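You operate a simulated robot arm through the tools that you are given. There is no shell and no other tool.

You run a simulated two-armed robot. Do the job below in one go: nothing can be reset, and whatever is moved stays where it is left.

## Task
Seat the loose orange strand's peg, wind up the slack and restart the take-up.
Fine: take-up switch off before the peg is lifted; teal-topped peg from the tray into the teal comb's slot before the small spool of its colour; handwheel clockwise till the strands hang taut; the display ends on Running; other pegs, the plugs and the reset button stay. Where these are worked on the way, their far stop is far enough and under half their travel is too little: take-up switch.

The check looks at the end state, three seconds after you hand in, the way a careful person would. Anything else that was tipped, shoved, dropped, spilled or broken makes it a failure.

## Robot
Two 7-joint arms with two-finger parallel grippers on one trunk that stands fixed in place. Base frame: the origin is at the foot of the trunk, x ahead of it, y to its left, z up. Lengths are in m, angles in rad, forces in N, time in s.
The left shoulder is at [0.08, 0.131, 0.947], the right one opposite. With the tool pointing down near the work surface each hand reaches from about 0.4 to 0.86 m from the base axis, measured 20 degrees to its own side. Payload 1.57 kg a hand.
Tool frame (each hand has its own): the origin (TCP) lies between the finger pads and is the grasp point; the fingertips stand 0.03 m ahead of it; z points along the fingers, y is the line along which they close. The gripper opens to 0.11 m. The fingers are 0.024 m wide and 0.012 m thick; the gripper's body (0.048 by 0.112 m) begins 0.078 m behind the TCP.
Orientation is that of the tool frame in the base frame, as [roll, pitch, yaw] about the fixed x, y, z axes, in that order (R = Rz(yaw) Ry(pitch) Rx(roll)). With the fingers straight down and closing along the base's y, the tool's x points along the base's -x, its y along +y and its z along -z.

## Interface
- The arms move only by the tool apply_moves. It takes "left_plan", "right_plan" or both (then of equal length, played together; a hand with none holds still); each is a list of rows, each a list of 3 entries, a list of its own where there are three numbers: the opening, from 0 (shut) to 1 (fully open), then the shift along the base's x, y, z in m, then the turn, a rotation vector about the base's x, y, z in rad. In form: [[jaw, [x, y, z], [wx, wy, wz]], ...]. A call has 1 to 20 rows; each row is the pose to reach, as a shift and turn from the pose commanded when the call began. Each row takes 0.2 s and may step no farther than 0.05 m and 0.15 rad from the row before; otherwise, or with a gripper value out of range, the whole call is refused. Where a pose cannot be reached the arm comes as near as it can. A force on the tool above 90 N (or 10 N above the force at the start of the call, whichever is more), or a blocked arm, ends the call early, and 0.2 s more pass. Each finger travels about 0.108 m/s and halts on what it meets, pressing with about 43 N; the grip force reading is that of the motor and also rises with nothing between the fingers. The clock runs only during rows and for 0.2 s after the last one: add rows that repeat a pose to give the fingers time. It gives the time, the measured TCP pose, the force on the tool (base axes), the opening and the grip force at its end, in the units of the frame above (readings bear some noise), with the torque about the TCP (base axes, N m) and any sound that the robot's microphone picked up.
- Cameras (640 x 400 px; columns grow to the right, rows downward): "scene" is now at [-0.0769, 0.0256, 1.4179]; the picture's right is [0.48, -0.88, -0.00], its down [-0.58, -0.32, -0.75] and it looks along [0.66, 0.36, -0.66] (base axes); focal length 278 px, centre (320, 200). "left" rides on the left gripper at [0.07, -0.016, -0.141] in its tool frame; the picture's right is [0.23, 0.97, 0.00], its down [-0.86, 0.20, -0.48] and it looks along [-0.47, 0.11, 0.88] (tool axes); focal length 222 px, centre (320, 200). "right" rides on the right gripper at [0.07, 0.016, -0.141] in its tool frame; the picture's right is [-0.23, 0.97, 0.00], its down [-0.86, -0.20, -0.48] and it looks along [-0.47, -0.11, 0.88] (tool axes); focal length 222 px, centre (320, 200). There is no depth. A picture from a camera that has moved, and an enlarged one, comes with that camera's place and axes in the base frame and with its lens. The place of the scene camera against the robot may be out by one fixed shift of up to 0.025 m in any direction.
- get_image(camera): a new picture of that camera. The clock stands still meanwhile.
- aim_head(pan, tilt): turns the head with the scene camera to pan (to the left, within 1.902 rad either way) and tilt (down, from -0.506 to 1.204), counted from straight ahead of the robot. It gives what a move gives.
- zoom(camera, box): a new picture of the part [left, top, right, bottom] of that camera's present view, enlarged. The clock stands still meanwhile.
- sign_off(): hands the job in; it is judged then, once.

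Nothing tells you positions but the pictures and the camera data. Unless the task says otherwise, let go and move clear before handing in.

The tools are called as name(argument=value, ...) on one line, values as JSON. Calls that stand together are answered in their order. apply_moves: Moves the arms, as the interface text tells. Its arguments: {"type":"object","properties":{"left_plan":{"type":"array","items":{"type":"array"}},"right_plan":{"type":"array","items":{"type":"array"}}},"required":[]} The other tools are called the same way: aim_head (pan, tilt) turns the head that bears the scene camera; get_image (camera) takes a picture; zoom (camera, box) takes an enlarged picture of a part of a camera's view; sign_off () hands the job in.

At the start:

```text
time: 0.0
left_tcp_pos: [0.4766, 0.3177, 1.1826]
left_tcp_rot: [-3.141, 0.001, -3.141]
left_wrist_force: [0.8, -0.2, 0.6]
left_moment: [-0.01, -0.02, -0.01]
left_gripper_width: 0.1098
left_gripper_force: 0.0
right_tcp_pos: [0.5034, -0.0892, 1.1705]
right_tcp_rot: [3.141, 0.002, 3.141]
right_wrist_force: [0.9, 0.1, 0.4]
right_moment: [0.02, -0.03, -0.02]
right_gripper_width: 0.1099
right_gripper_force: 0.1
head pan, tilt: [0.501, 0.719]
```

scene: 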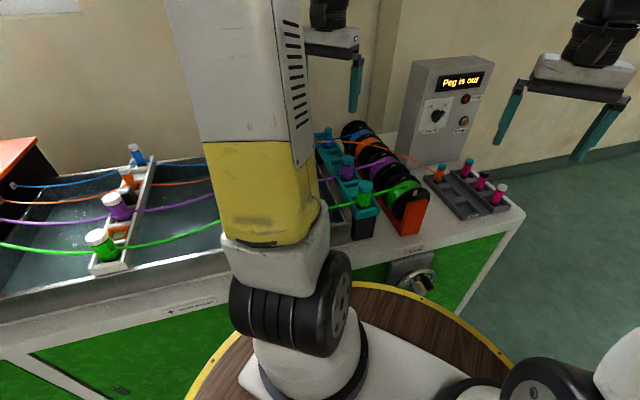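
right: 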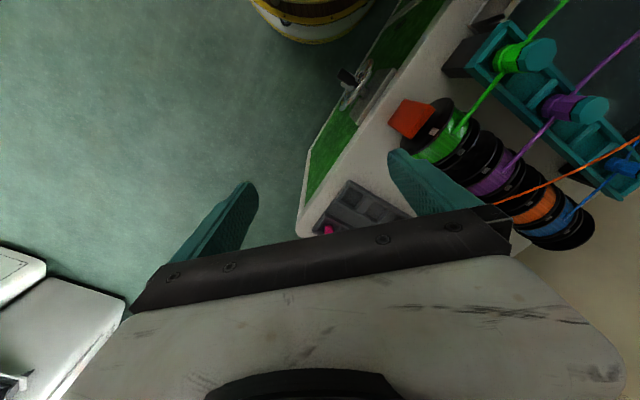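
left: 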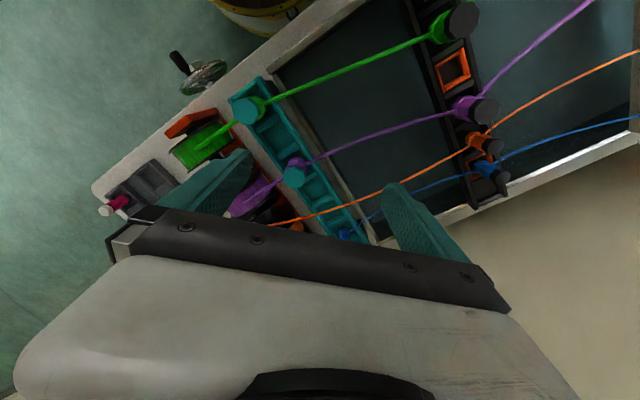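

The left arm blocks much of the scene view; I can see a control box with display "Peg is out", a tray with pegs, a teal comb and spools, and a handwheel on the front. I'll zoom in on these parts first.

zoom(camera="scene", box=[390, 40, 540, 230])

zoom(camera="scene", box=[300, 110, 540, 260])

zoom(camera="right", box=[300, 0, 640, 250])

zoom(camera="left", box=[80, 0, 400, 250])

```text
2.11 times, centred on (465, 135) of scene
camera zoom: at [-0.0769, 0.0256, 1.4179], right [0.48, -0.88, 0.0], down [-0.58, -0.32, -0.75], along [0.66, 0.36, -0.66], focal length 586 px, centre (15, 337)
```

zoom: 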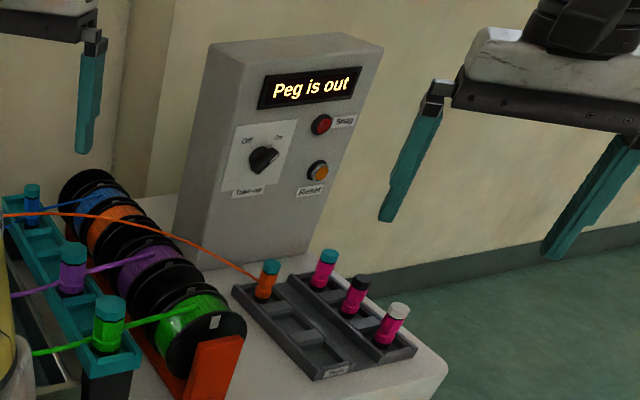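

```text
2.67 times, centred on (420, 185) of scene
camera zoom: at [-0.0769, 0.0256, 1.4179], right [0.48, -0.88, 0.0], down [-0.58, -0.32, -0.75], along [0.66, 0.36, -0.66], focal length 742 px, centre (53, 240)
```

zoom: 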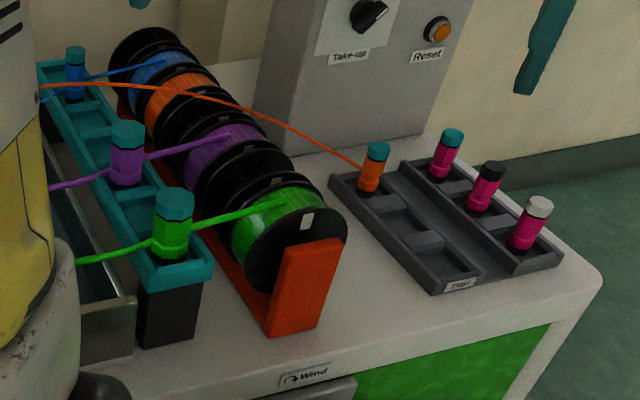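

```text
1.60 times, centred on (470, 125) of right
camera zoom: at [0.4345, -0.0724, 1.3113], right [0.23, 0.97, 0.0], down [0.86, -0.2, 0.48], along [0.47, -0.11, -0.88], focal length 355 px, centre (80, 320)
```

zoom: 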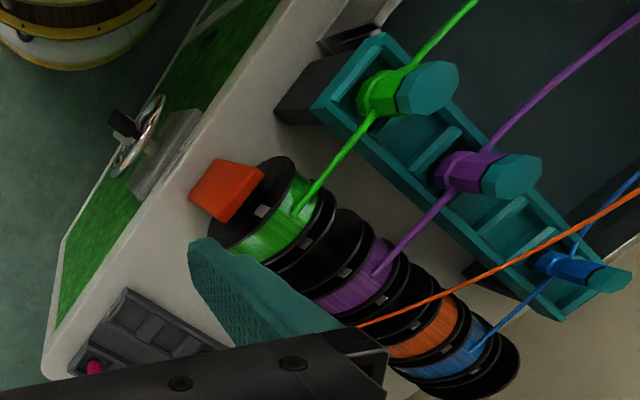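

```text
1.60 times, centred on (240, 125) of left
camera zoom: at [0.4063, 0.3013, 1.3243], right [-0.23, 0.97, 0.0], down [0.86, 0.2, 0.48], along [0.47, 0.11, -0.88], focal length 355 px, centre (448, 320)
```

zoom: 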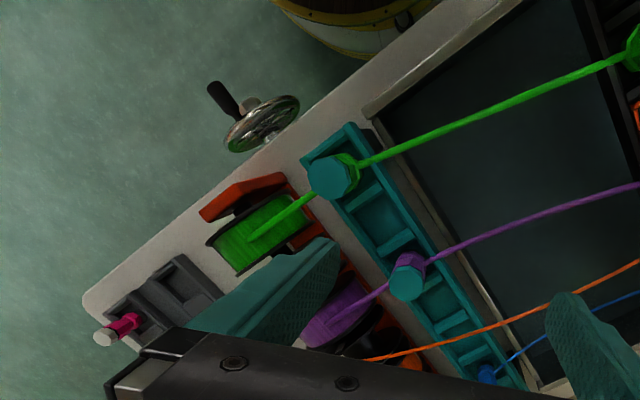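

The machine is turned about 45 degrees: the comb runs from about (0.47, 0.19) at the green peg to (0.69, 0.41) at the blue, with tops near z 0.98, and the tray is near (0.74, 0.03). I'll swing the left arm out of the scene view and put the right camera above the tray.

apply_moves(left_plan=[[1, [-0.01, 0.04, 0.01], [0, 0, 0]], [1, [-0.02, 0.08, 0.02], [0, 0, 0]], [1, [-0.03, 0.12, 0.03], [0, 0, 0]], [1, [-0.04, 0.16, 0.04], [0, 0, 0]], [1, [-0.05, 0.2, 0.05], [0, 0, 0]], [1, [-0.07, 0.24, 0.05], [0, 0, 0]], [1, [-0.09, 0.28, 0.05], [0, 0, 0]], [1, [-0.11, 0.32, 0.05], [0, 0, 0]]], right_plan=[[1, [0.04, 0.0, 0], [0, 0, 0]], [1, [0.08, 0.0, 0], [0, 0, 0]], [1, [0.12, 0.0, 0], [0, 0, 0]], [1, [0.16, 0.01, 0], [0, 0, 0]], [1, [0.2, 0.02, 0], [0, 0, 0]], [1, [0.24, 0.03, 0], [0, 0, 0]], [1, [0.26, 0.04, 0], [0, 0, 0]], [1, [0.28, 0.05, 0], [0, 0, 0]]])

get_image(camera="scene")

get_image(camera="right")

get_image(camera="left")

```text
time: 1.8
left_tcp_pos: [0.3663, 0.6372, 1.233]
left_tcp_rot: [-3.141, 0.002, -3.141]
left_wrist_force: [0.0, 0.1, -0.5]
left_moment: [0.02, -0.03, 0.01]
left_gripper_width: 0.1099
left_gripper_force: 0.0
right_tcp_pos: [0.7443, -0.0532, 1.1633]
right_tcp_rot: [3.141, -0.001, -3.141]
right_wrist_force: [-0.8, 0.2, -0.6]
right_moment: [0.03, -0.01, -0.01]
right_gripper_width: 0.1102
right_gripper_force: 0.0
right hand out of reach, approached as far as the arm can: row 7, 8
head pan, tilt: [0.501, 0.719]
```

```text
taken
```

scene: 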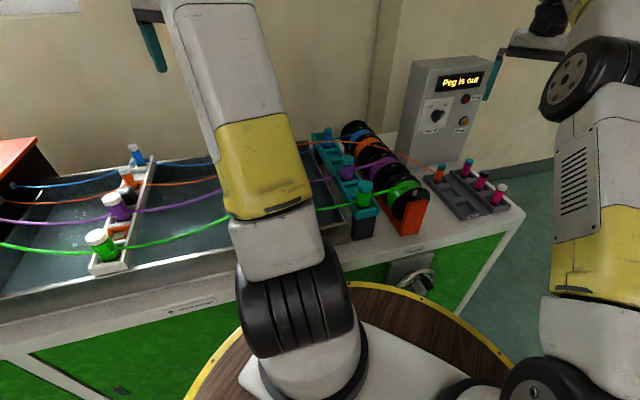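

```text
taken
camera right: at [0.6764, -0.0357, 1.3052], right [0.23, 0.97, 0.0], down [0.86, -0.2, 0.48], along [0.47, -0.11, -0.88], focal length 222 px, centre (320, 200)
```

right: 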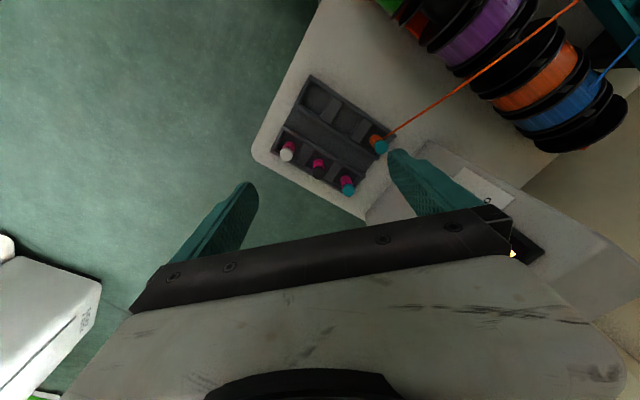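

```text
taken
camera left: at [0.2961, 0.621, 1.3729], right [-0.23, 0.97, 0.0], down [0.86, 0.2, 0.48], along [0.47, 0.11, -0.88], focal length 222 px, centre (320, 200)
```

left: 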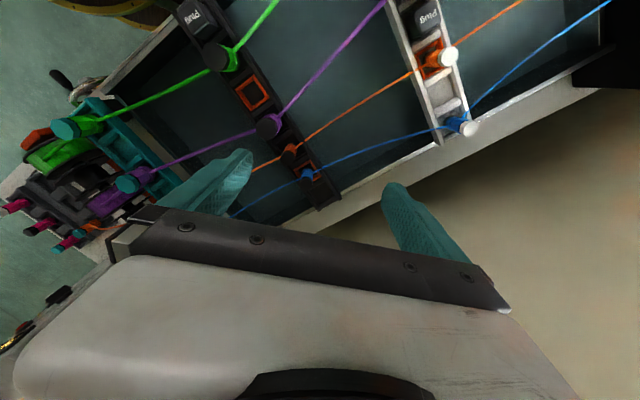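

The tray's orange peg with the teal top is at about (0.79, 0.04), and the knob sits on the box's slanted front near (0.82, 0.10, 1.1). I'll zoom in for detail before moving again.

zoom(camera="right", box=[250, 50, 450, 225])

zoom(camera="right", box=[360, 0, 640, 175])

zoom(camera="scene", box=[310, 110, 430, 250])

zoom(camera="scene", box=[400, 60, 500, 150])

zoom(camera="scene", box=[360, 230, 480, 320])

zoom(camera="left", box=[0, 40, 340, 260])

```text
2.29 times, centred on (350, 138) of right
camera zoom: at [0.6764, -0.0357, 1.3052], right [0.23, 0.97, 0.0], down [0.86, -0.2, 0.48], along [0.47, -0.11, -0.88], focal length 508 px, centre (251, 343)
```

zoom: 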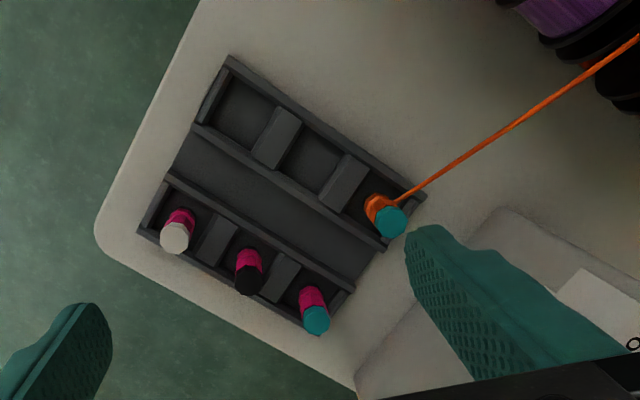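

```text
2.29 times, centred on (500, 88) of right
camera zoom: at [0.6764, -0.0357, 1.3052], right [0.23, 0.97, 0.0], down [0.86, -0.2, 0.48], along [0.47, -0.11, -0.88], focal length 508 px, centre (-91, 457)
```

zoom: 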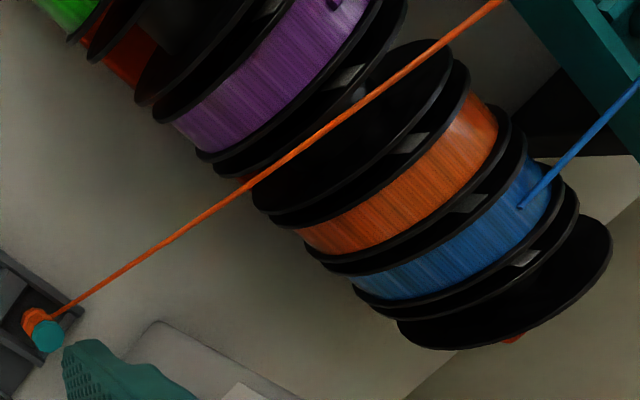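

```text
2.86 times, centred on (370, 180) of scene
camera zoom: at [-0.0768, 0.0252, 1.4179], right [0.48, -0.88, 0.0], down [-0.58, -0.32, -0.75], along [0.66, 0.36, -0.66], focal length 795 px, centre (177, 257)
```

zoom: 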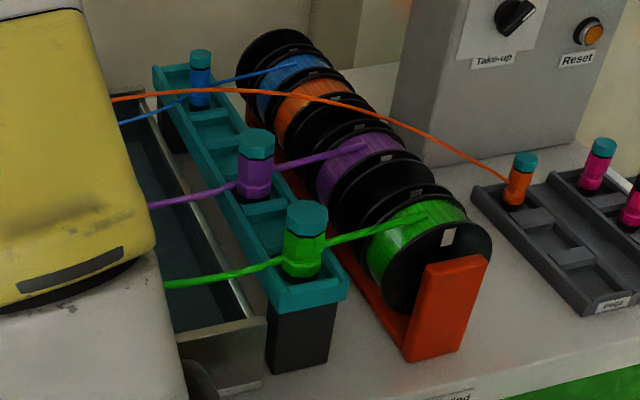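

```text
4.44 times, centred on (450, 105) of scene
camera zoom: at [-0.0768, 0.0252, 1.4179], right [0.48, -0.88, 0.0], down [-0.58, -0.32, -0.75], along [0.66, 0.36, -0.66], focal length 1236 px, centre (-258, 622)
```

zoom: 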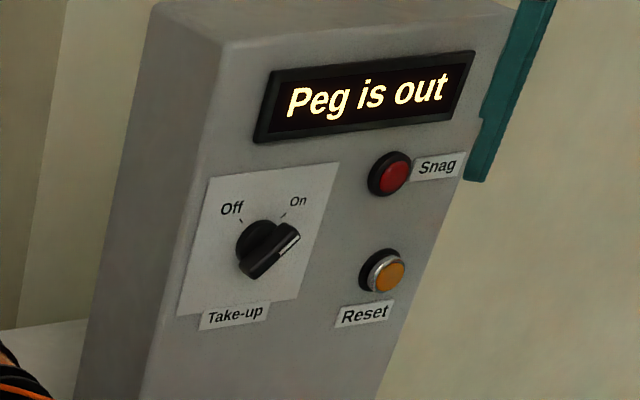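

```text
4.44 times, centred on (420, 275) of scene
camera zoom: at [-0.0768, 0.0252, 1.4179], right [0.48, -0.88, 0.0], down [-0.58, -0.32, -0.75], along [0.66, 0.36, -0.66], focal length 1236 px, centre (-124, -133)
```

zoom: 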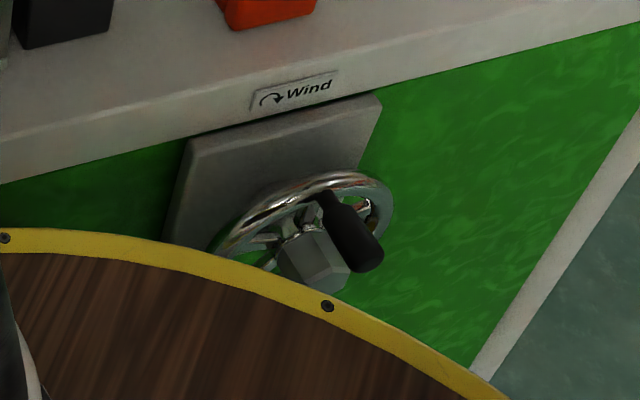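

```text
1.82 times, centred on (170, 150) of left
camera zoom: at [0.2961, 0.621, 1.3729], right [-0.23, 0.97, 0.0], down [0.86, 0.2, 0.48], along [0.47, 0.11, -0.88], focal length 404 px, centre (593, 291)
```

zoom: 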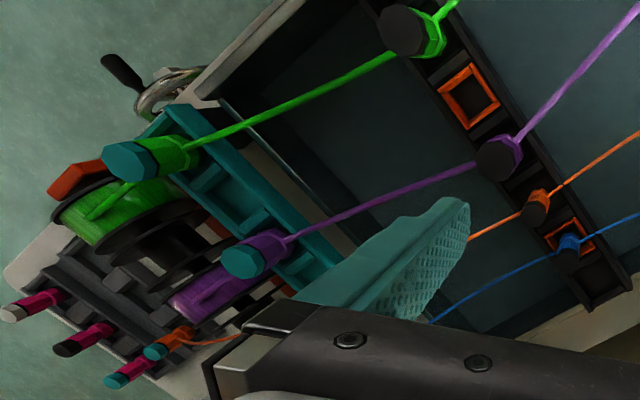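

The knob lever points to On, with the Off mark to its upper left. I'll back the right hand off, yaw it by 45 degrees, then pitch it up so that it faces the panel squarely.

apply_moves(right_plan=[[1, [-0.04, -0.01, 0], [0, 0, 0.131]], [1, [-0.08, -0.02, 0], [0, 0, 0.262]], [1, [-0.11, -0.03, 0], [0, 0, 0.393]], [1, [-0.13, -0.04, 0], [0, 0, 0.524]], [1, [-0.15, -0.05, 0], [0, 0, 0.654]], [1, [-0.15, -0.05, 0], [0, 0, 0.785]]])

apply_moves(right_plan=[[1, [0, 0, -0.01], [0.101, -0.101, 0]], [1, [0, 0, -0.02], [0.202, -0.202, 0]], [1, [0, 0, -0.03], [0.303, -0.303, 0]], [1, [0, 0, -0.04], [0.404, -0.404, 0]], [1, [0, 0, -0.05], [0.505, -0.505, 0]], [1, [0, 0, -0.05], [0.606, -0.606, 0]], [1, [0, 0, -0.05], [0.707, -0.707, 0]], [1, [0, 0, -0.05], [0.808, -0.808, 0]], [1, [0, 0, -0.05], [0.909, -0.909, 0]], [1, [0, 0, -0.05], [1.01, -1.01, 0]], [1, [0, 0, -0.05], [1.111, -1.111, 0]]])

get_image(camera="right")

get_image(camera="scene")

```text
time: 3.2
left_tcp_pos: [0.3654, 0.6368, 1.2323]
left_tcp_rot: [-3.14, 0.001, 3.142]
left_wrist_force: [0.1, -0.6, 0.2]
left_moment: [-0.01, -0.02, 0.0]
left_gripper_width: 0.1102
left_gripper_force: 0.0
right_tcp_pos: [0.5978, -0.0984, 1.1608]
right_tcp_rot: [3.141, 0.0, -2.354]
right_wrist_force: [-0.2, -0.1, 0.0]
right_moment: [0.01, 0.0, 0.01]
right_gripper_width: 0.11
right_gripper_force: 0.0
head pan, tilt: [0.501, 0.719]
```

```text
time: 5.6
left_tcp_pos: [0.3672, 0.6371, 1.2322]
left_tcp_rot: [3.141, -0.002, -3.141]
left_wrist_force: [-0.7, 0.3, -0.2]
left_moment: [0.0, -0.04, -0.01]
left_gripper_width: 0.1104
left_gripper_force: 0.1
right_tcp_pos: [0.598, -0.1001, 1.1141]
right_tcp_rot: [-0.488, 1.569, 0.297]
right_wrist_force: [0.1, 0.2, 0.2]
right_moment: [-0.01, -0.02, -0.02]
right_gripper_width: 0.1102
right_gripper_force: 0.0
head pan, tilt: [0.501, 0.719]
```

```text
taken
camera right: at [0.4867, -0.1874, 1.0432], right [-0.69, 0.69, 0.23], down [-0.2, -0.48, 0.85], along [0.7, 0.54, 0.47], focal length 222 px, centre (320, 200)
```

right: 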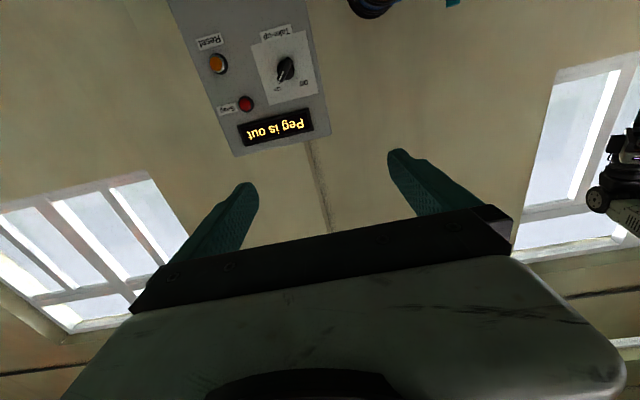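

```text
taken
```

scene: 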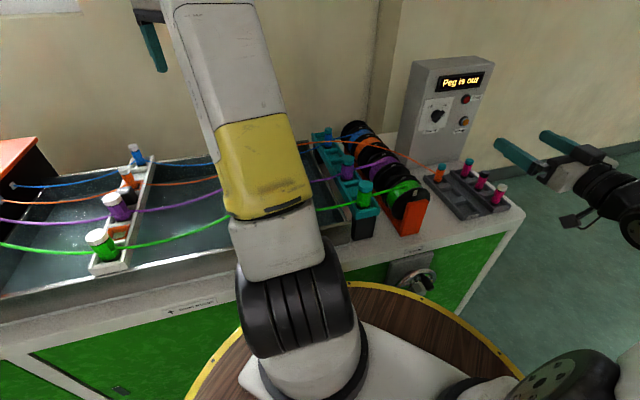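

The hand is now square to the panel, seen upside down because the camera is beneath. I'll zoom in on the knob.

zoom(camera="right", box=[170, 0, 340, 150])

```text
2.67 times, centred on (255, 75) of right
camera zoom: at [0.4867, -0.1874, 1.0432], right [-0.69, 0.69, 0.23], down [-0.2, -0.48, 0.85], along [0.7, 0.54, 0.47], focal length 592 px, centre (493, 533)
```

zoom: 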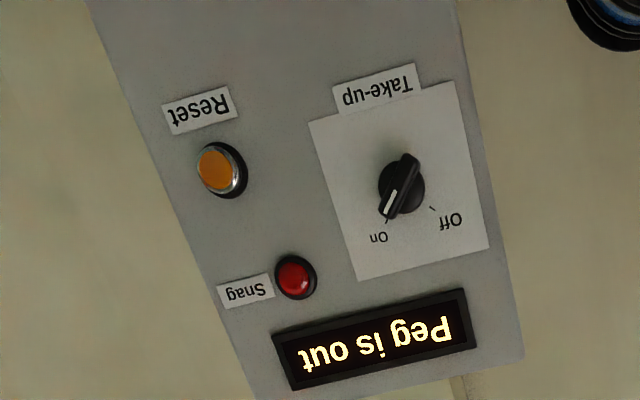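

The lever points at On, about 35–45 degrees clockwise from up, and the knob is near (0.89, 0.13, 1.01). The orange peg sits right under a level approach, so I'll tilt the hand down about 25 degrees to keep the wrist camera above it, then go closer for a look.

apply_moves(right_plan=[[1, [0.0, 0.0, 0.0], [-0.08, 0.08, 0]], [1, [0.03, 0.02, 0], [-0.16, 0.16, 0]], [1, [0.06, 0.04, 0], [-0.24, 0.24, 0]], [1, [0.09, 0.06, -0.01], [-0.318, 0.318, 0]], [1, [0.12, 0.08, -0.02], [-0.318, 0.318, 0]], [1, [0.15, 0.105, -0.035], [-0.318, 0.318, 0]], [1, [0.175, 0.125, -0.045], [-0.318, 0.318, 0]], [1, [0.175, 0.125, -0.045], [-0.318, 0.318, 0]]])

get_image(camera="right")

get_image(camera="scene")

```text
time: 7.4
left_tcp_pos: [0.3657, 0.637, 1.2319]
left_tcp_rot: [3.141, 0.001, 3.141]
left_wrist_force: [-0.2, 0.3, 1.0]
left_moment: [-0.02, -0.01, 0.02]
left_gripper_width: 0.1101
left_gripper_force: 0.0
right_tcp_pos: [0.7748, 0.024, 1.0675]
right_tcp_rot: [3.141, 1.121, -2.356]
right_wrist_force: [-0.6, 0.1, 0.8]
right_moment: [0.0, 0.02, 0.01]
right_gripper_width: 0.1098
right_gripper_force: 0.0
head pan, tilt: [0.501, 0.719]
```

```text
taken
camera right: at [0.6516, -0.0748, 1.0657], right [-0.62, 0.76, 0.2], down [0.1, -0.18, 0.98], along [0.78, 0.63, 0.04], focal length 222 px, centre (320, 200)
```

right: 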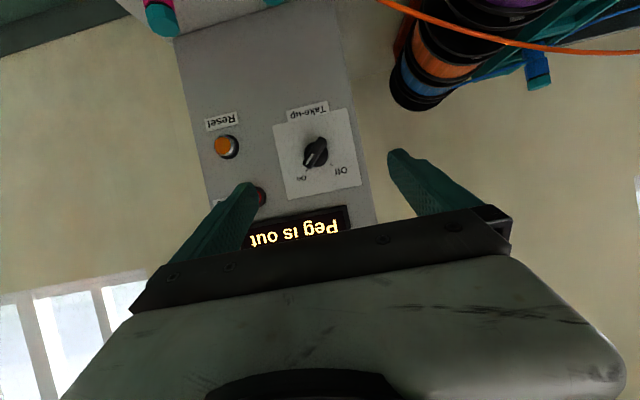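

```text
taken
```

scene: 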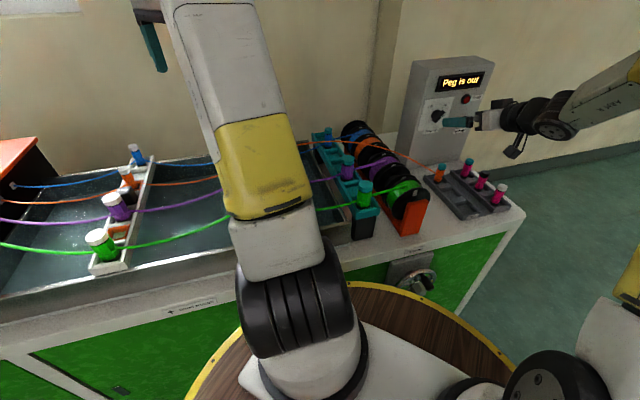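

zoom(camera="right", box=[270, 95, 380, 205])

zoom(camera="right", box=[120, 0, 420, 190])

zoom(camera="scene", box=[400, 60, 540, 210])

```text
3.64 times, centred on (325, 150) of right
camera zoom: at [0.6516, -0.0748, 1.0657], right [-0.62, 0.76, 0.2], down [0.1, -0.18, 0.98], along [0.78, 0.63, 0.04], focal length 808 px, centre (302, 382)
```

zoom: 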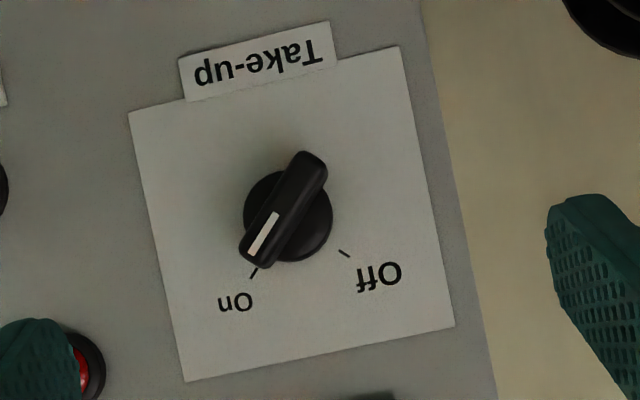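

```text
2.11 times, centred on (270, 95) of right
camera zoom: at [0.6516, -0.0748, 1.0657], right [-0.62, 0.76, 0.2], down [0.1, -0.18, 0.98], along [0.78, 0.63, 0.04], focal length 468 px, centre (425, 421)
```

zoom: 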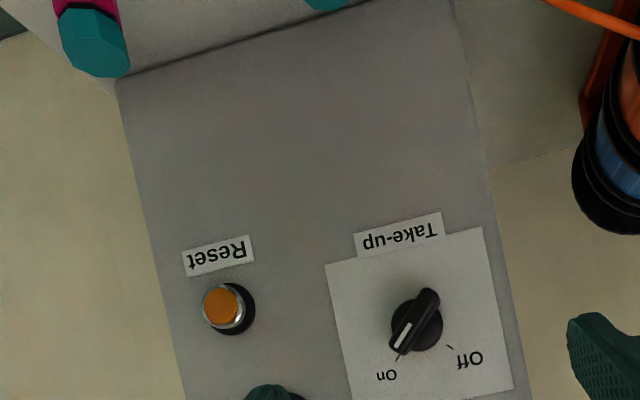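

```text
2.67 times, centred on (470, 135) of scene
camera zoom: at [-0.0769, 0.0257, 1.4179], right [0.48, -0.88, 0.0], down [-0.58, -0.32, -0.75], along [0.66, 0.36, -0.66], focal length 742 px, centre (-80, 373)
```

zoom: 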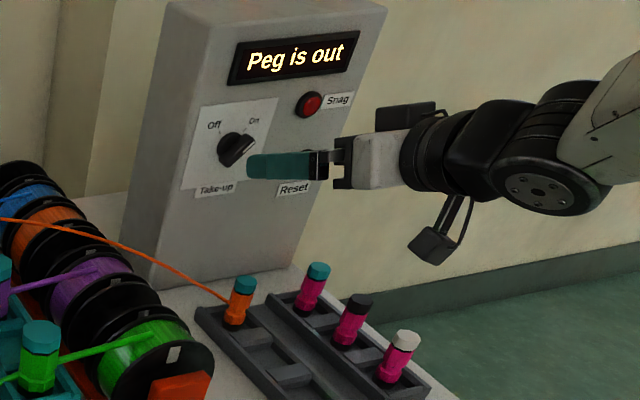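

Triangulating from two views puts the knob at about (0.898, 0.133, 1.013), with the panel vertical and facing (-0.7, -0.7) and the lever 45 degrees clockwise from up. I'll roll the hand 45 degrees about the knob axis and move to a pre-grasp pose.

apply_moves(right_plan=[[0.9, [0.0, 0.0, 0.0], [0.0926, 0.0926, 0]], [0.8, [0.01, 0.006, -0.008], [0.185, 0.185, 0]], [0.7, [0.02, 0.014, -0.016], [0.278, 0.278, 0]], [0.6, [0.035, 0.024, -0.026], [0.37, 0.37, 0]], [0.6, [0.05, 0.034, -0.038], [0.463, 0.463, 0]], [0.6, [0.067, 0.0445, -0.0485], [0.555, 0.555, 0]], [0.6, [0.067, 0.0445, -0.0485], [0.555, 0.555, 0]]])

get_image(camera="right")

zoom(camera="scene", box=[400, 60, 540, 210])

```text
time: 9.0
left_tcp_pos: [0.3657, 0.6368, 1.2318]
left_tcp_rot: [3.141, 0.0, 3.14]
left_wrist_force: [0.3, -1.0, -0.1]
left_moment: [0.02, 0.01, 0.0]
left_gripper_width: 0.1101
left_gripper_force: 0.0
right_tcp_pos: [0.8403, 0.0694, 1.0174]
right_tcp_rot: [1.98, 0.69, 2.955]
right_wrist_force: [0.0, 0.1, -0.1]
right_moment: [0.0, 0.02, 0.02]
right_gripper_width: 0.0659
right_gripper_force: 0.1
head pan, tilt: [0.501, 0.719]
```

```text
taken
camera right: at [0.7192, -0.032, 1.0287], right [-0.31, 0.45, 0.83], down [0.55, -0.63, 0.55], along [0.78, 0.63, -0.05], focal length 222 px, centre (320, 200)
```

right: 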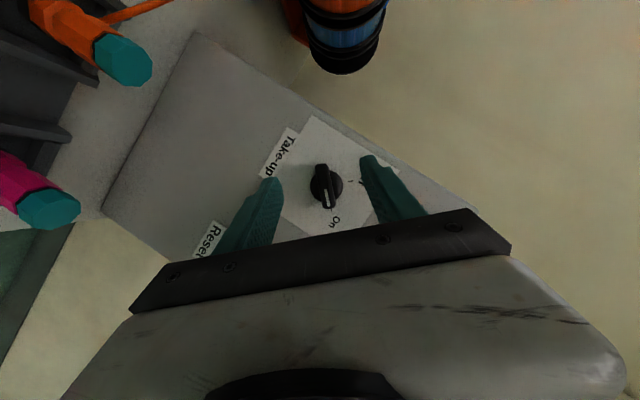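

```text
2.67 times, centred on (470, 135) of scene
camera zoom: at [-0.0769, 0.0256, 1.4179], right [0.48, -0.88, 0.0], down [-0.58, -0.32, -0.75], along [0.66, 0.36, -0.66], focal length 742 px, centre (-80, 373)
```

zoom: 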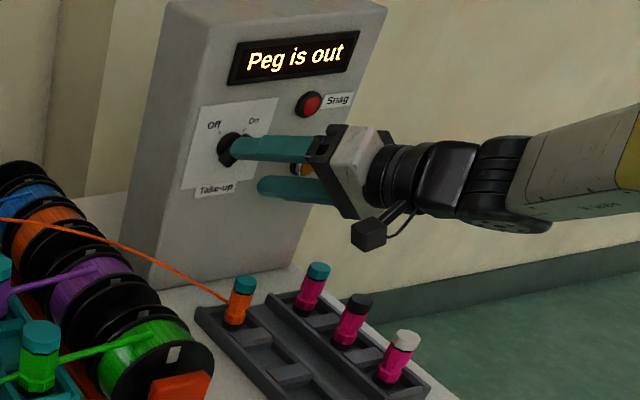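

The fingers straddle the lever and it lines up with the predicted knob position. I'll advance along the panel normal and check before closing.

apply_moves(right_plan=[[0.5, [0.012, 0.011, 0.0004], [0, 0, 0]], [0.5, [0.024, 0.022, 0.0008], [0, 0, 0]], [0.5, [0.034, 0.032, 0.0012], [0, 0, 0]], [0.5, [0.04, 0.037, 0.0014], [0, 0, 0]], [0.5, [0.0444, 0.0416, 0.0016], [0, 0, 0]]])

zoom(camera="right", box=[220, 100, 420, 240])

zoom(camera="scene", box=[400, 80, 500, 150])

```text
time: 10.0
left_tcp_pos: [0.3635, 0.6351, 1.2346]
left_tcp_rot: [3.14, 0.004, 3.141]
left_wrist_force: [0.2, -0.8, -0.8]
left_moment: [0.0, -0.04, 0.0]
left_gripper_width: 0.1101
left_gripper_force: 0.2
right_tcp_pos: [0.8747, 0.0981, 1.017]
right_tcp_rot: [1.989, 0.687, 2.972]
right_wrist_force: [-56.1, -43.6, 12.2]
right_moment: [0.06, 0.45, -0.13]
right_gripper_width: 0.0491
right_gripper_force: 0.0
head pan, tilt: [0.501, 0.719]
stopped in row 5 (right hand): the force on the tool passed its limit at 111 N (the readings are from after the stop); the commanded pose is now the measured one
```

```text
2.86 times, centred on (320, 170) of right
camera zoom: at [0.7555, -0.0047, 1.0297], right [-0.32, 0.46, 0.83], down [0.56, -0.62, 0.55], along [0.77, 0.64, -0.06], focal length 635 px, centre (320, 286)
```

zoom: 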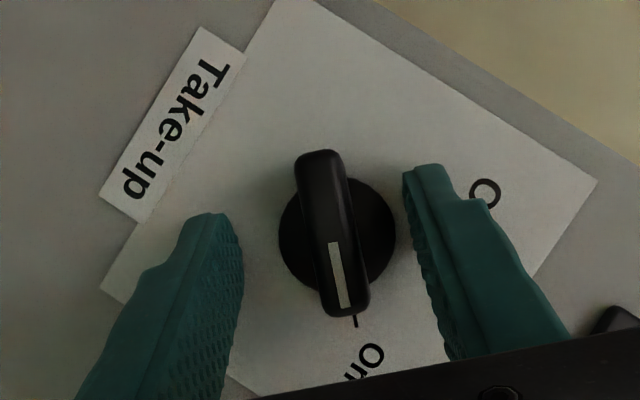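

```text
5.71 times, centred on (450, 115) of scene
camera zoom: at [-0.0805, 0.0231, 1.4178], right [0.48, -0.88, 0.0], down [-0.58, -0.31, -0.75], along [0.66, 0.36, -0.66], focal length 1590 px, centre (-423, 686)
```

zoom: 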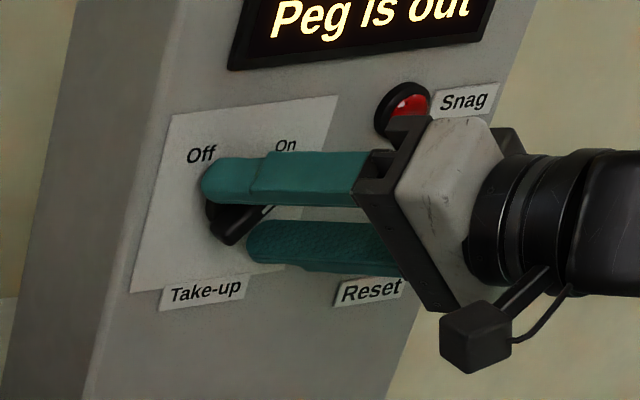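

The fingertips bottomed on the panel, so the panel plane is about 1 cm nearer than I estimated. I'll ease back 12 mm and close on the lever.

apply_moves(right_plan=[[0.45, [-0.004, -0.004, 0], [0, 0, 0]], [0.45, [-0.0085, -0.0085, 0], [0, 0, 0]], [0.3, [-0.0085, -0.0085, 0], [0, 0, 0]], [0.1, [-0.0085, -0.0085, 0], [0, 0, 0]], [0.0, [-0.0085, -0.0085, 0], [0, 0, 0]], [0.0, [-0.0085, -0.0085, 0], [0, 0, 0]]])

zoom(camera="right", box=[220, 100, 420, 240])

```text
time: 11.4
left_tcp_pos: [0.3634, 0.6374, 1.2315]
left_tcp_rot: [3.142, 0.002, -3.14]
left_wrist_force: [-0.6, -0.8, 0.0]
left_moment: [-0.04, -0.04, 0.02]
left_gripper_width: 0.11
left_gripper_force: 0.0
right_tcp_pos: [0.8679, 0.0989, 1.0181]
right_tcp_rot: [1.986, 0.684, 2.975]
right_wrist_force: [-0.9, 17.9, 6.4]
right_moment: [0.5, -0.4, -0.11]
right_gripper_width: 0.0335
right_gripper_force: 41.5
head pan, tilt: [0.501, 0.719]
```

```text
2.86 times, centred on (320, 170) of right
camera zoom: at [0.7488, -0.0047, 1.0295], right [-0.32, 0.45, 0.83], down [0.56, -0.62, 0.55], along [0.77, 0.64, -0.06], focal length 635 px, centre (320, 286)
```

zoom: 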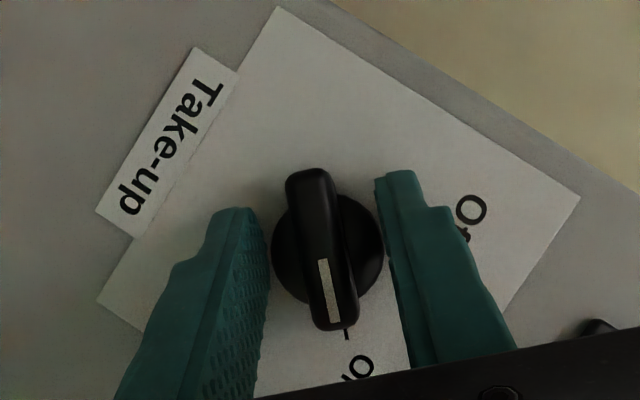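

The width of 33 mm says the fingers closed on the round base, not the lever. I'll open, retract another 14 mm with a small lateral correction, and close again.

apply_moves(right_plan=[[0.5, [0, 0, 0], [0, 0, 0]], [0.5, [-0.006, -0.004, 0.0015], [0, 0, 0]], [0.5, [-0.0119, -0.0079, 0.003], [0, 0, 0]], [0.3, [-0.0119, -0.0079, 0.003], [0, 0, 0]], [0.1, [-0.0119, -0.0079, 0.003], [0, 0, 0]], [0.0, [-0.0119, -0.0079, 0.003], [0, 0, 0]], [0.0, [-0.0119, -0.0079, 0.003], [0, 0, 0]]])

zoom(camera="right", box=[220, 100, 420, 240])

```text
time: 13.0
left_tcp_pos: [0.3667, 0.6363, 1.2322]
left_tcp_rot: [-3.141, 0.0, 3.141]
left_wrist_force: [0.3, 0.6, 0.2]
left_moment: [0.02, 0.03, 0.0]
left_gripper_width: 0.1101
left_gripper_force: 0.1
right_tcp_pos: [0.8556, 0.0865, 1.0181]
right_tcp_rot: [1.991, 0.684, 2.971]
right_wrist_force: [2.6, -3.7, -5.3]
right_moment: [0.05, -0.13, -0.47]
right_gripper_width: 0.0131
right_gripper_force: 29.4
head pan, tilt: [0.501, 0.719]
```

```text
2.86 times, centred on (320, 170) of right
camera zoom: at [0.7374, -0.0163, 1.0314], right [-0.31, 0.46, 0.83], down [0.56, -0.62, 0.55], along [0.77, 0.64, -0.06], focal length 635 px, centre (320, 286)
```

zoom: 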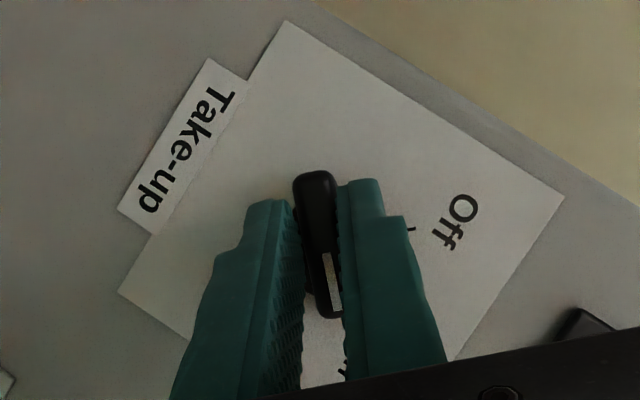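

The fingers now hold the lever at 13 mm width. I'll rotate it counter-clockwise 90 degrees about the knob axis to Off.

apply_moves(right_plan=[[0, [-0.0005, 0.0005, 0.0003], [-0.0926, -0.0926, 0]], [0, [-0.001, 0.001, 0.0006], [-0.185, -0.185, 0]], [0, [-0.0015, 0.0015, 0.0008], [-0.278, -0.278, 0]], [0, [-0.002, 0.002, 0.0008], [-0.37, -0.37, 0]], [0, [-0.0026, 0.0026, 0.0008], [-0.463, -0.463, 0]], [0, [-0.0031, 0.0031, 0.0007], [-0.555, -0.555, 0]], [0, [-0.0036, 0.0036, 0.0004], [-0.648, -0.648, 0]], [0, [-0.0041, 0.0041, 0.0001], [-0.741, -0.741, 0]], [0, [-0.0046, 0.0046, -0.0003], [-0.833, -0.833, 0]], [0, [-0.005, 0.005, -0.0008], [-0.926, -0.926, 0]], [0, [-0.0054, 0.0054, -0.0014], [-1.018, -1.018, 0]], [0, [-0.0057, 0.0057, -0.002], [-1.111, -1.111, 0]], [0, [-0.0057, 0.0057, -0.002], [-1.13, -1.13, 0]]])

zoom(camera="right", box=[220, 100, 420, 240])

zoom(camera="scene", box=[400, 60, 500, 150])

```text
time: 15.8
left_tcp_pos: [0.3655, 0.6364, 1.2322]
left_tcp_rot: [-3.141, 0.0, -3.141]
left_wrist_force: [-0.6, -0.3, 0.3]
left_moment: [-0.02, -0.05, 0.0]
left_gripper_width: 0.11
left_gripper_force: 0.0
right_tcp_pos: [0.8506, 0.093, 1.0181]
right_tcp_rot: [-1.97, 0.662, -1.387]
right_wrist_force: [-0.4, -10.4, 17.9]
right_moment: [0.58, 0.05, -0.25]
right_gripper_width: 0.013
right_gripper_force: 29.7
head pan, tilt: [0.501, 0.719]
```

```text
2.86 times, centred on (320, 170) of right
camera zoom: at [0.7312, -0.0092, 1.0077], right [-0.51, 0.65, -0.57], down [-0.44, 0.37, 0.82], along [0.74, 0.66, 0.1], focal length 635 px, centre (320, 286)
```

zoom: 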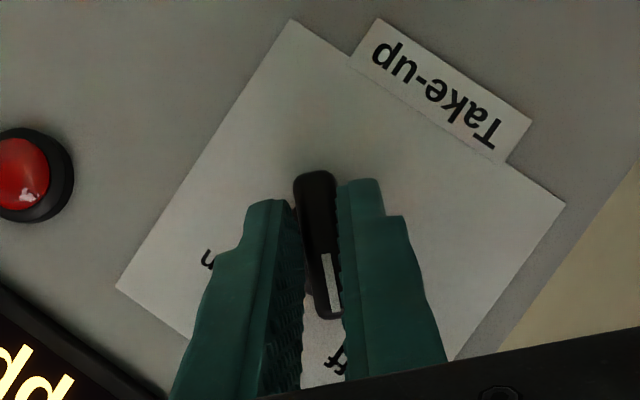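

```text
4.44 times, centred on (450, 105) of scene
camera zoom: at [-0.0775, 0.0251, 1.4179], right [0.48, -0.88, 0.0], down [-0.58, -0.32, -0.75], along [0.66, 0.36, -0.66], focal length 1236 px, centre (-258, 622)
```

zoom: 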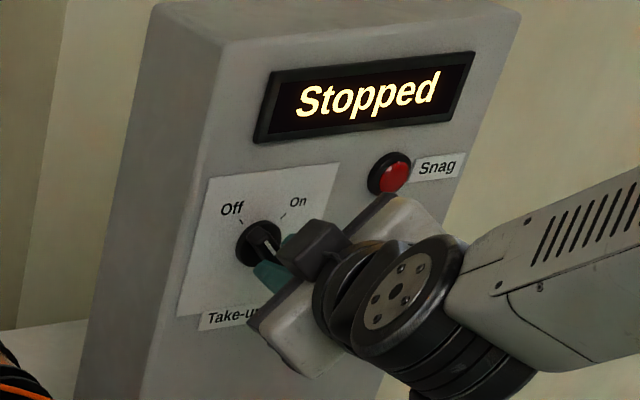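

The display now reads "Stopped", so the take-up is off. I'll release the knob and back the right hand off along the panel normal, clear of the tray.

apply_moves(right_plan=[[0.3, [0, 0, 0], [0, 0, 0]], [0.5, [0, 0, 0], [0, 0, 0]], [0.5, [-0.02, -0.02, 0], [0, 0, 0]], [0.5, [-0.05, -0.05, 0.01], [0, 0, 0]], [0.5, [-0.08, -0.08, 0.02], [0, 0, 0]], [0.5, [-0.11, -0.11, 0.03], [0, 0, 0]], [0.5, [-0.14, -0.14, 0.04], [0, 0, 0]], [0.5, [-0.17, -0.17, 0.05], [0, 0, 0]]])

get_image(camera="right")

get_image(camera="scene")

```text
time: 17.6
left_tcp_pos: [0.3647, 0.6368, 1.2319]
left_tcp_rot: [3.141, -0.001, -3.141]
left_wrist_force: [-0.1, -0.3, -0.8]
left_moment: [-0.05, 0.01, -0.01]
left_gripper_width: 0.11
left_gripper_force: 0.0
right_tcp_pos: [0.6813, -0.0768, 1.0702]
right_tcp_rot: [-1.974, 0.665, -1.386]
right_wrist_force: [-0.3, 0.2, -0.3]
right_moment: [0.0, 0.01, 0.02]
right_gripper_width: 0.0553
right_gripper_force: 0.1
head pan, tilt: [0.501, 0.719]
```

```text
taken
camera right: at [0.5623, -0.1802, 1.0583], right [-0.51, 0.65, -0.57], down [-0.44, 0.37, 0.82], along [0.74, 0.66, 0.09], focal length 222 px, centre (320, 200)
```

right: 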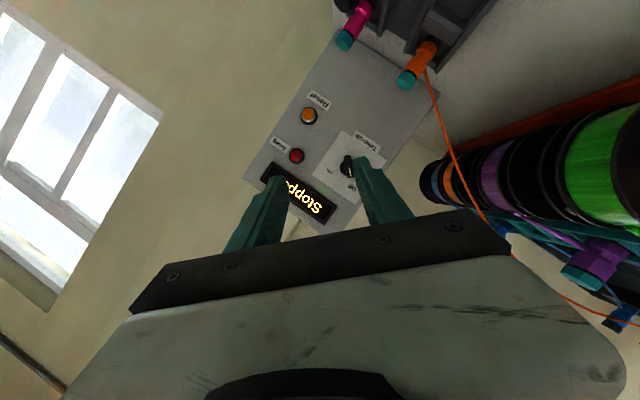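

```text
taken
```

scene: 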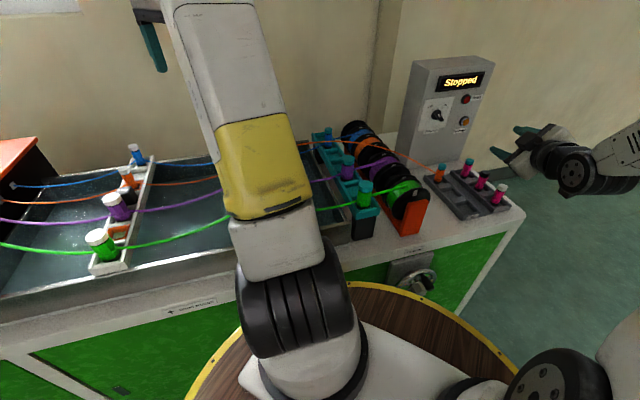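

The switch shows Off and the display "Stopped". Next I'll measure the tray peg from this view, and look at the comb slots.

zoom(camera="right", box=[320, 0, 480, 120])

zoom(camera="scene", box=[420, 145, 520, 220])

zoom(camera="scene", box=[310, 115, 400, 195])

```text
3.33 times, centred on (400, 60) of right
camera zoom: at [0.5623, -0.1802, 1.0583], right [-0.51, 0.65, -0.57], down [-0.44, 0.37, 0.82], along [0.74, 0.66, 0.09], focal length 740 px, centre (53, 667)
```

zoom: 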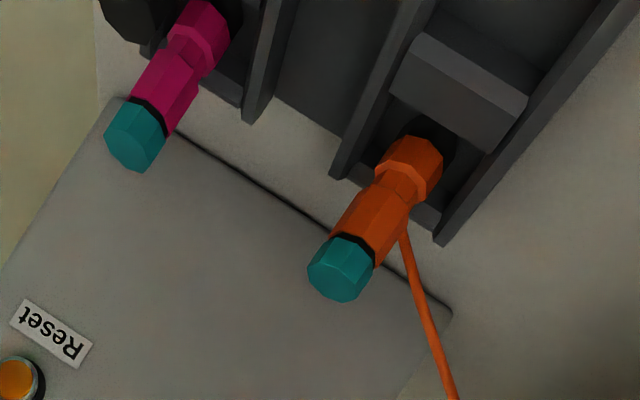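

```text
5.33 times, centred on (470, 182) of scene
camera zoom: at [-0.0766, 0.0258, 1.4179], right [0.48, -0.88, 0.0], down [-0.58, -0.32, -0.75], along [0.66, 0.36, -0.66], focal length 1484 px, centre (-480, 293)
```

zoom: 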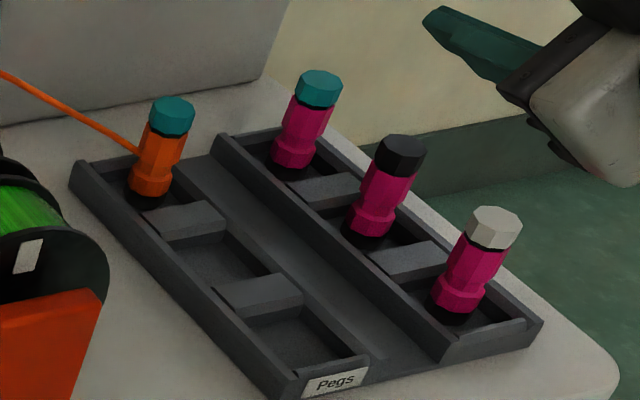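

```text
5.00 times, centred on (355, 155) of scene
camera zoom: at [-0.0766, 0.0258, 1.4179], right [0.48, -0.88, 0.0], down [-0.58, -0.32, -0.75], along [0.66, 0.36, -0.66], focal length 1391 px, centre (145, 425)
```

zoom: 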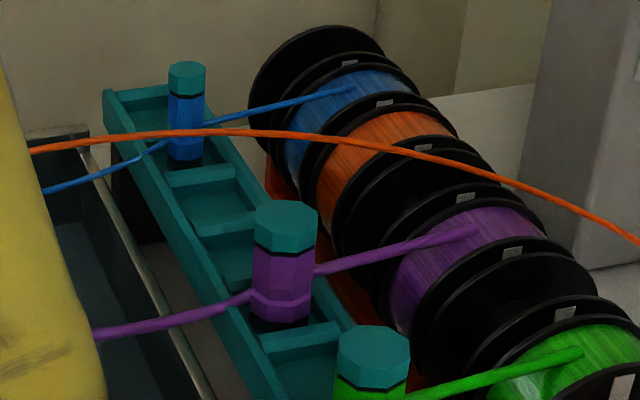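

The slot before the orange spool is the empty one right beside the blue peg (six slots for six spools: blue, orange, blank, purple, blank, green). The tray peg's top is about (0.820, 0.056, 0.871). I'll pull the right arm farther away and bring the left hand, yawed -45 degrees, over the comb to measure the slot.

apply_moves(left_plan=[[1, [0.03, -0.02, 0.0], [0, 0, -0.08]], [1, [0.06, -0.05, 0.0], [0, 0, -0.16]], [1, [0.095, -0.08, -0.01], [0, 0, -0.24]], [1, [0.13, -0.11, -0.02], [0, 0, -0.32]], [1, [0.165, -0.145, -0.03], [0, 0, -0.4]], [1, [0.2, -0.18, -0.04], [0, 0, -0.48]], [1, [0.235, -0.215, -0.05], [0, 0, -0.56]], [1, [0.27, -0.25, -0.06], [0, 0, -0.64]], [1, [0.3, -0.285, -0.07], [0, 0, -0.72]], [1, [0.33, -0.317, -0.08], [0, 0, -0.785]], [1, [0.33, -0.317, -0.08], [0, 0, -0.785]]], right_plan=[[0.5, [-0.02, -0.02, 0.005], [0, 0, 0]], [0.5, [-0.04, -0.04, 0.01], [0, 0, 0]], [0.5, [-0.06, -0.06, 0.02], [0, 0, 0]], [0.5, [-0.08, -0.08, 0.03], [0, 0, 0]], [0.5, [-0.1, -0.1, 0.04], [0, 0, 0]], [0.5, [-0.12, -0.12, 0.05], [0, 0, 0]], [0.5, [-0.14, -0.14, 0.05], [0, 0, 0]], [0.5, [-0.15, -0.15, 0.05], [0, 0, 0]], [0.5, [-0.15, -0.15, 0.05], [0, 0, 0]], [0.5, [-0.15, -0.15, 0.05], [0, 0, 0]], [0.5, [-0.15, -0.15, 0.05], [0, 0, 0]]])

get_image(camera="left")

get_image(camera="scene")

```text
refused: row 5 steps farther than a row can; nothing moved
```

```text
taken
camera left: at [0.2961, 0.6216, 1.3726], right [-0.23, 0.97, 0.0], down [0.85, 0.2, 0.48], along [0.47, 0.11, -0.88], focal length 222 px, centre (320, 200)
```

left: 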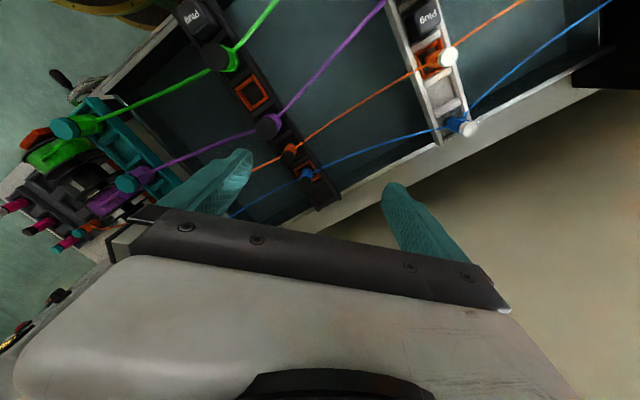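

```text
taken
```

scene: 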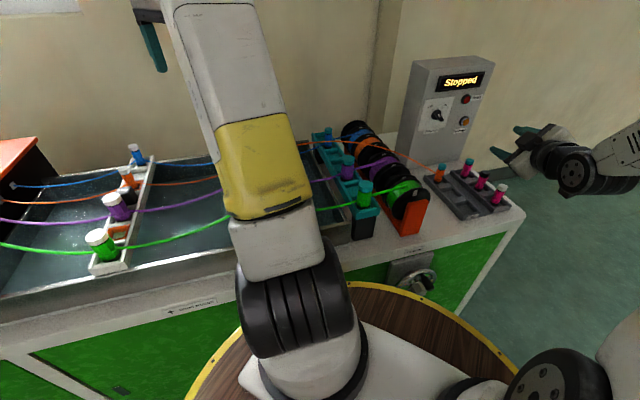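

One step in that plan was a hair too long and nothing moved. I'll send the same path again with smaller steps.

apply_moves(left_plan=[[1, [0.028, -0.026, -0.006], [0, 0, -0.065]], [1, [0.055, -0.053, -0.013], [0, 0, -0.13]], [1, [0.082, -0.079, -0.02], [0, 0, -0.196]], [1, [0.11, -0.106, -0.027], [0, 0, -0.262]], [1, [0.137, -0.132, -0.033], [0, 0, -0.327]], [1, [0.165, -0.158, -0.04], [0, 0, -0.392]], [1, [0.192, -0.185, -0.047], [0, 0, -0.458]], [1, [0.22, -0.211, -0.053], [0, 0, -0.523]], [1, [0.247, -0.238, -0.06], [0, 0, -0.589]], [1, [0.275, -0.264, -0.067], [0, 0, -0.654]], [1, [0.302, -0.29, -0.073], [0, 0, -0.72]], [1, [0.33, -0.317, -0.08], [0, 0, -0.785]]], right_plan=[[0.5, [-0.02, -0.02, 0.005], [0, 0, 0]], [0.5, [-0.04, -0.04, 0.01], [0, 0, 0]], [0.5, [-0.06, -0.06, 0.02], [0, 0, 0]], [0.5, [-0.08, -0.08, 0.03], [0, 0, 0]], [0.5, [-0.1, -0.1, 0.04], [0, 0, 0]], [0.5, [-0.12, -0.12, 0.05], [0, 0, 0]], [0.5, [-0.14, -0.14, 0.05], [0, 0, 0]], [0.5, [-0.15, -0.15, 0.05], [0, 0, 0]], [0.5, [-0.15, -0.15, 0.05], [0, 0, 0]], [0.5, [-0.15, -0.15, 0.05], [0, 0, 0]], [0.5, [-0.15, -0.15, 0.05], [0, 0, 0]], [0.5, [-0.15, -0.15, 0.05], [0, 0, 0]]])

get_image(camera="left")

get_image(camera="scene")

```text
time: 20.2
left_tcp_pos: [0.693, 0.3178, 1.1558]
left_tcp_rot: [3.141, 0.001, 2.357]
left_wrist_force: [-1.6, 0.0, 0.8]
left_moment: [-0.04, -0.01, 0.03]
left_gripper_width: 0.1099
left_gripper_force: 0.0
right_tcp_pos: [0.5289, -0.2263, 1.1186]
right_tcp_rot: [-1.974, 0.664, -1.389]
right_wrist_force: [0.7, -0.2, 0.2]
right_moment: [-0.04, 0.03, -0.02]
right_gripper_width: 0.0551
right_gripper_force: 0.2
head pan, tilt: [0.501, 0.719]
```

```text
taken
camera left: at [0.6334, 0.3562, 1.2962], right [0.53, 0.85, 0.0], down [0.75, -0.46, 0.48], along [0.41, -0.25, -0.88], focal length 222 px, centre (320, 200)
```

left: 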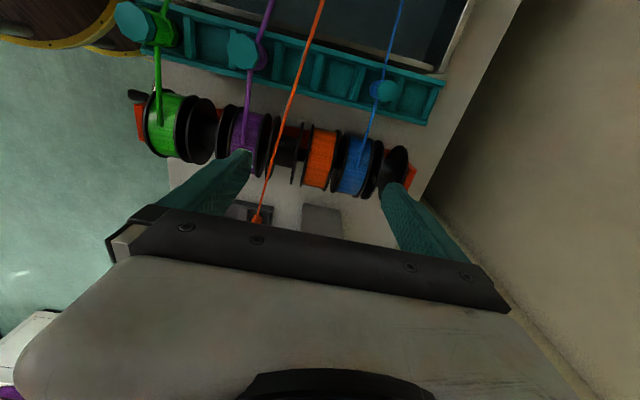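

```text
taken
```

scene: 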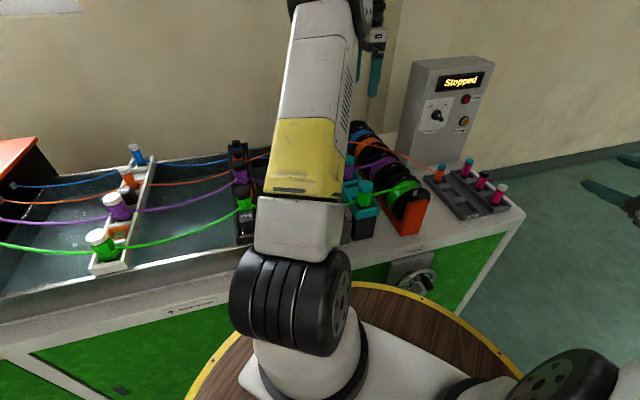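

zoom(camera="left", box=[260, 20, 460, 210])

zoom(camera="left", box=[100, 0, 300, 180])

```text
2.11 times, centred on (360, 115) of left
camera zoom: at [0.6334, 0.3562, 1.2962], right [0.53, 0.85, 0.0], down [0.75, -0.46, 0.48], along [0.41, -0.25, -0.88], focal length 468 px, centre (236, 379)
```

zoom: 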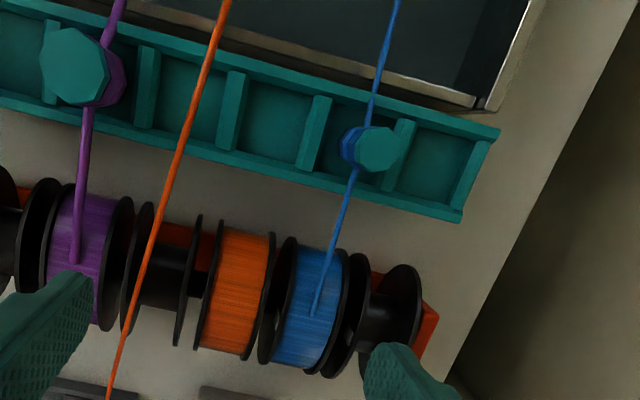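

```text
2.22 times, centred on (200, 90) of left
camera zoom: at [0.6334, 0.3562, 1.2962], right [0.53, 0.85, 0.0], down [0.75, -0.46, 0.48], along [0.41, -0.25, -0.88], focal length 494 px, centre (587, 444)
```

zoom: 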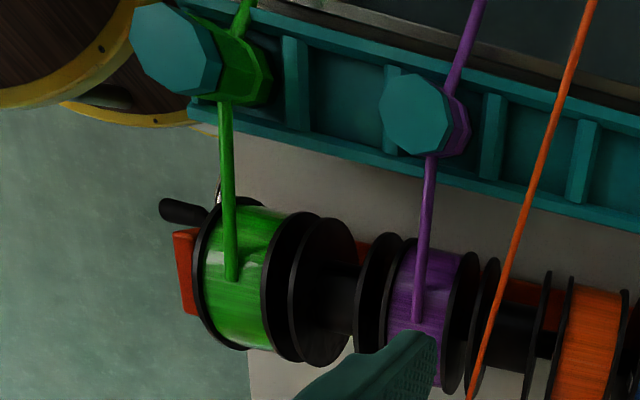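

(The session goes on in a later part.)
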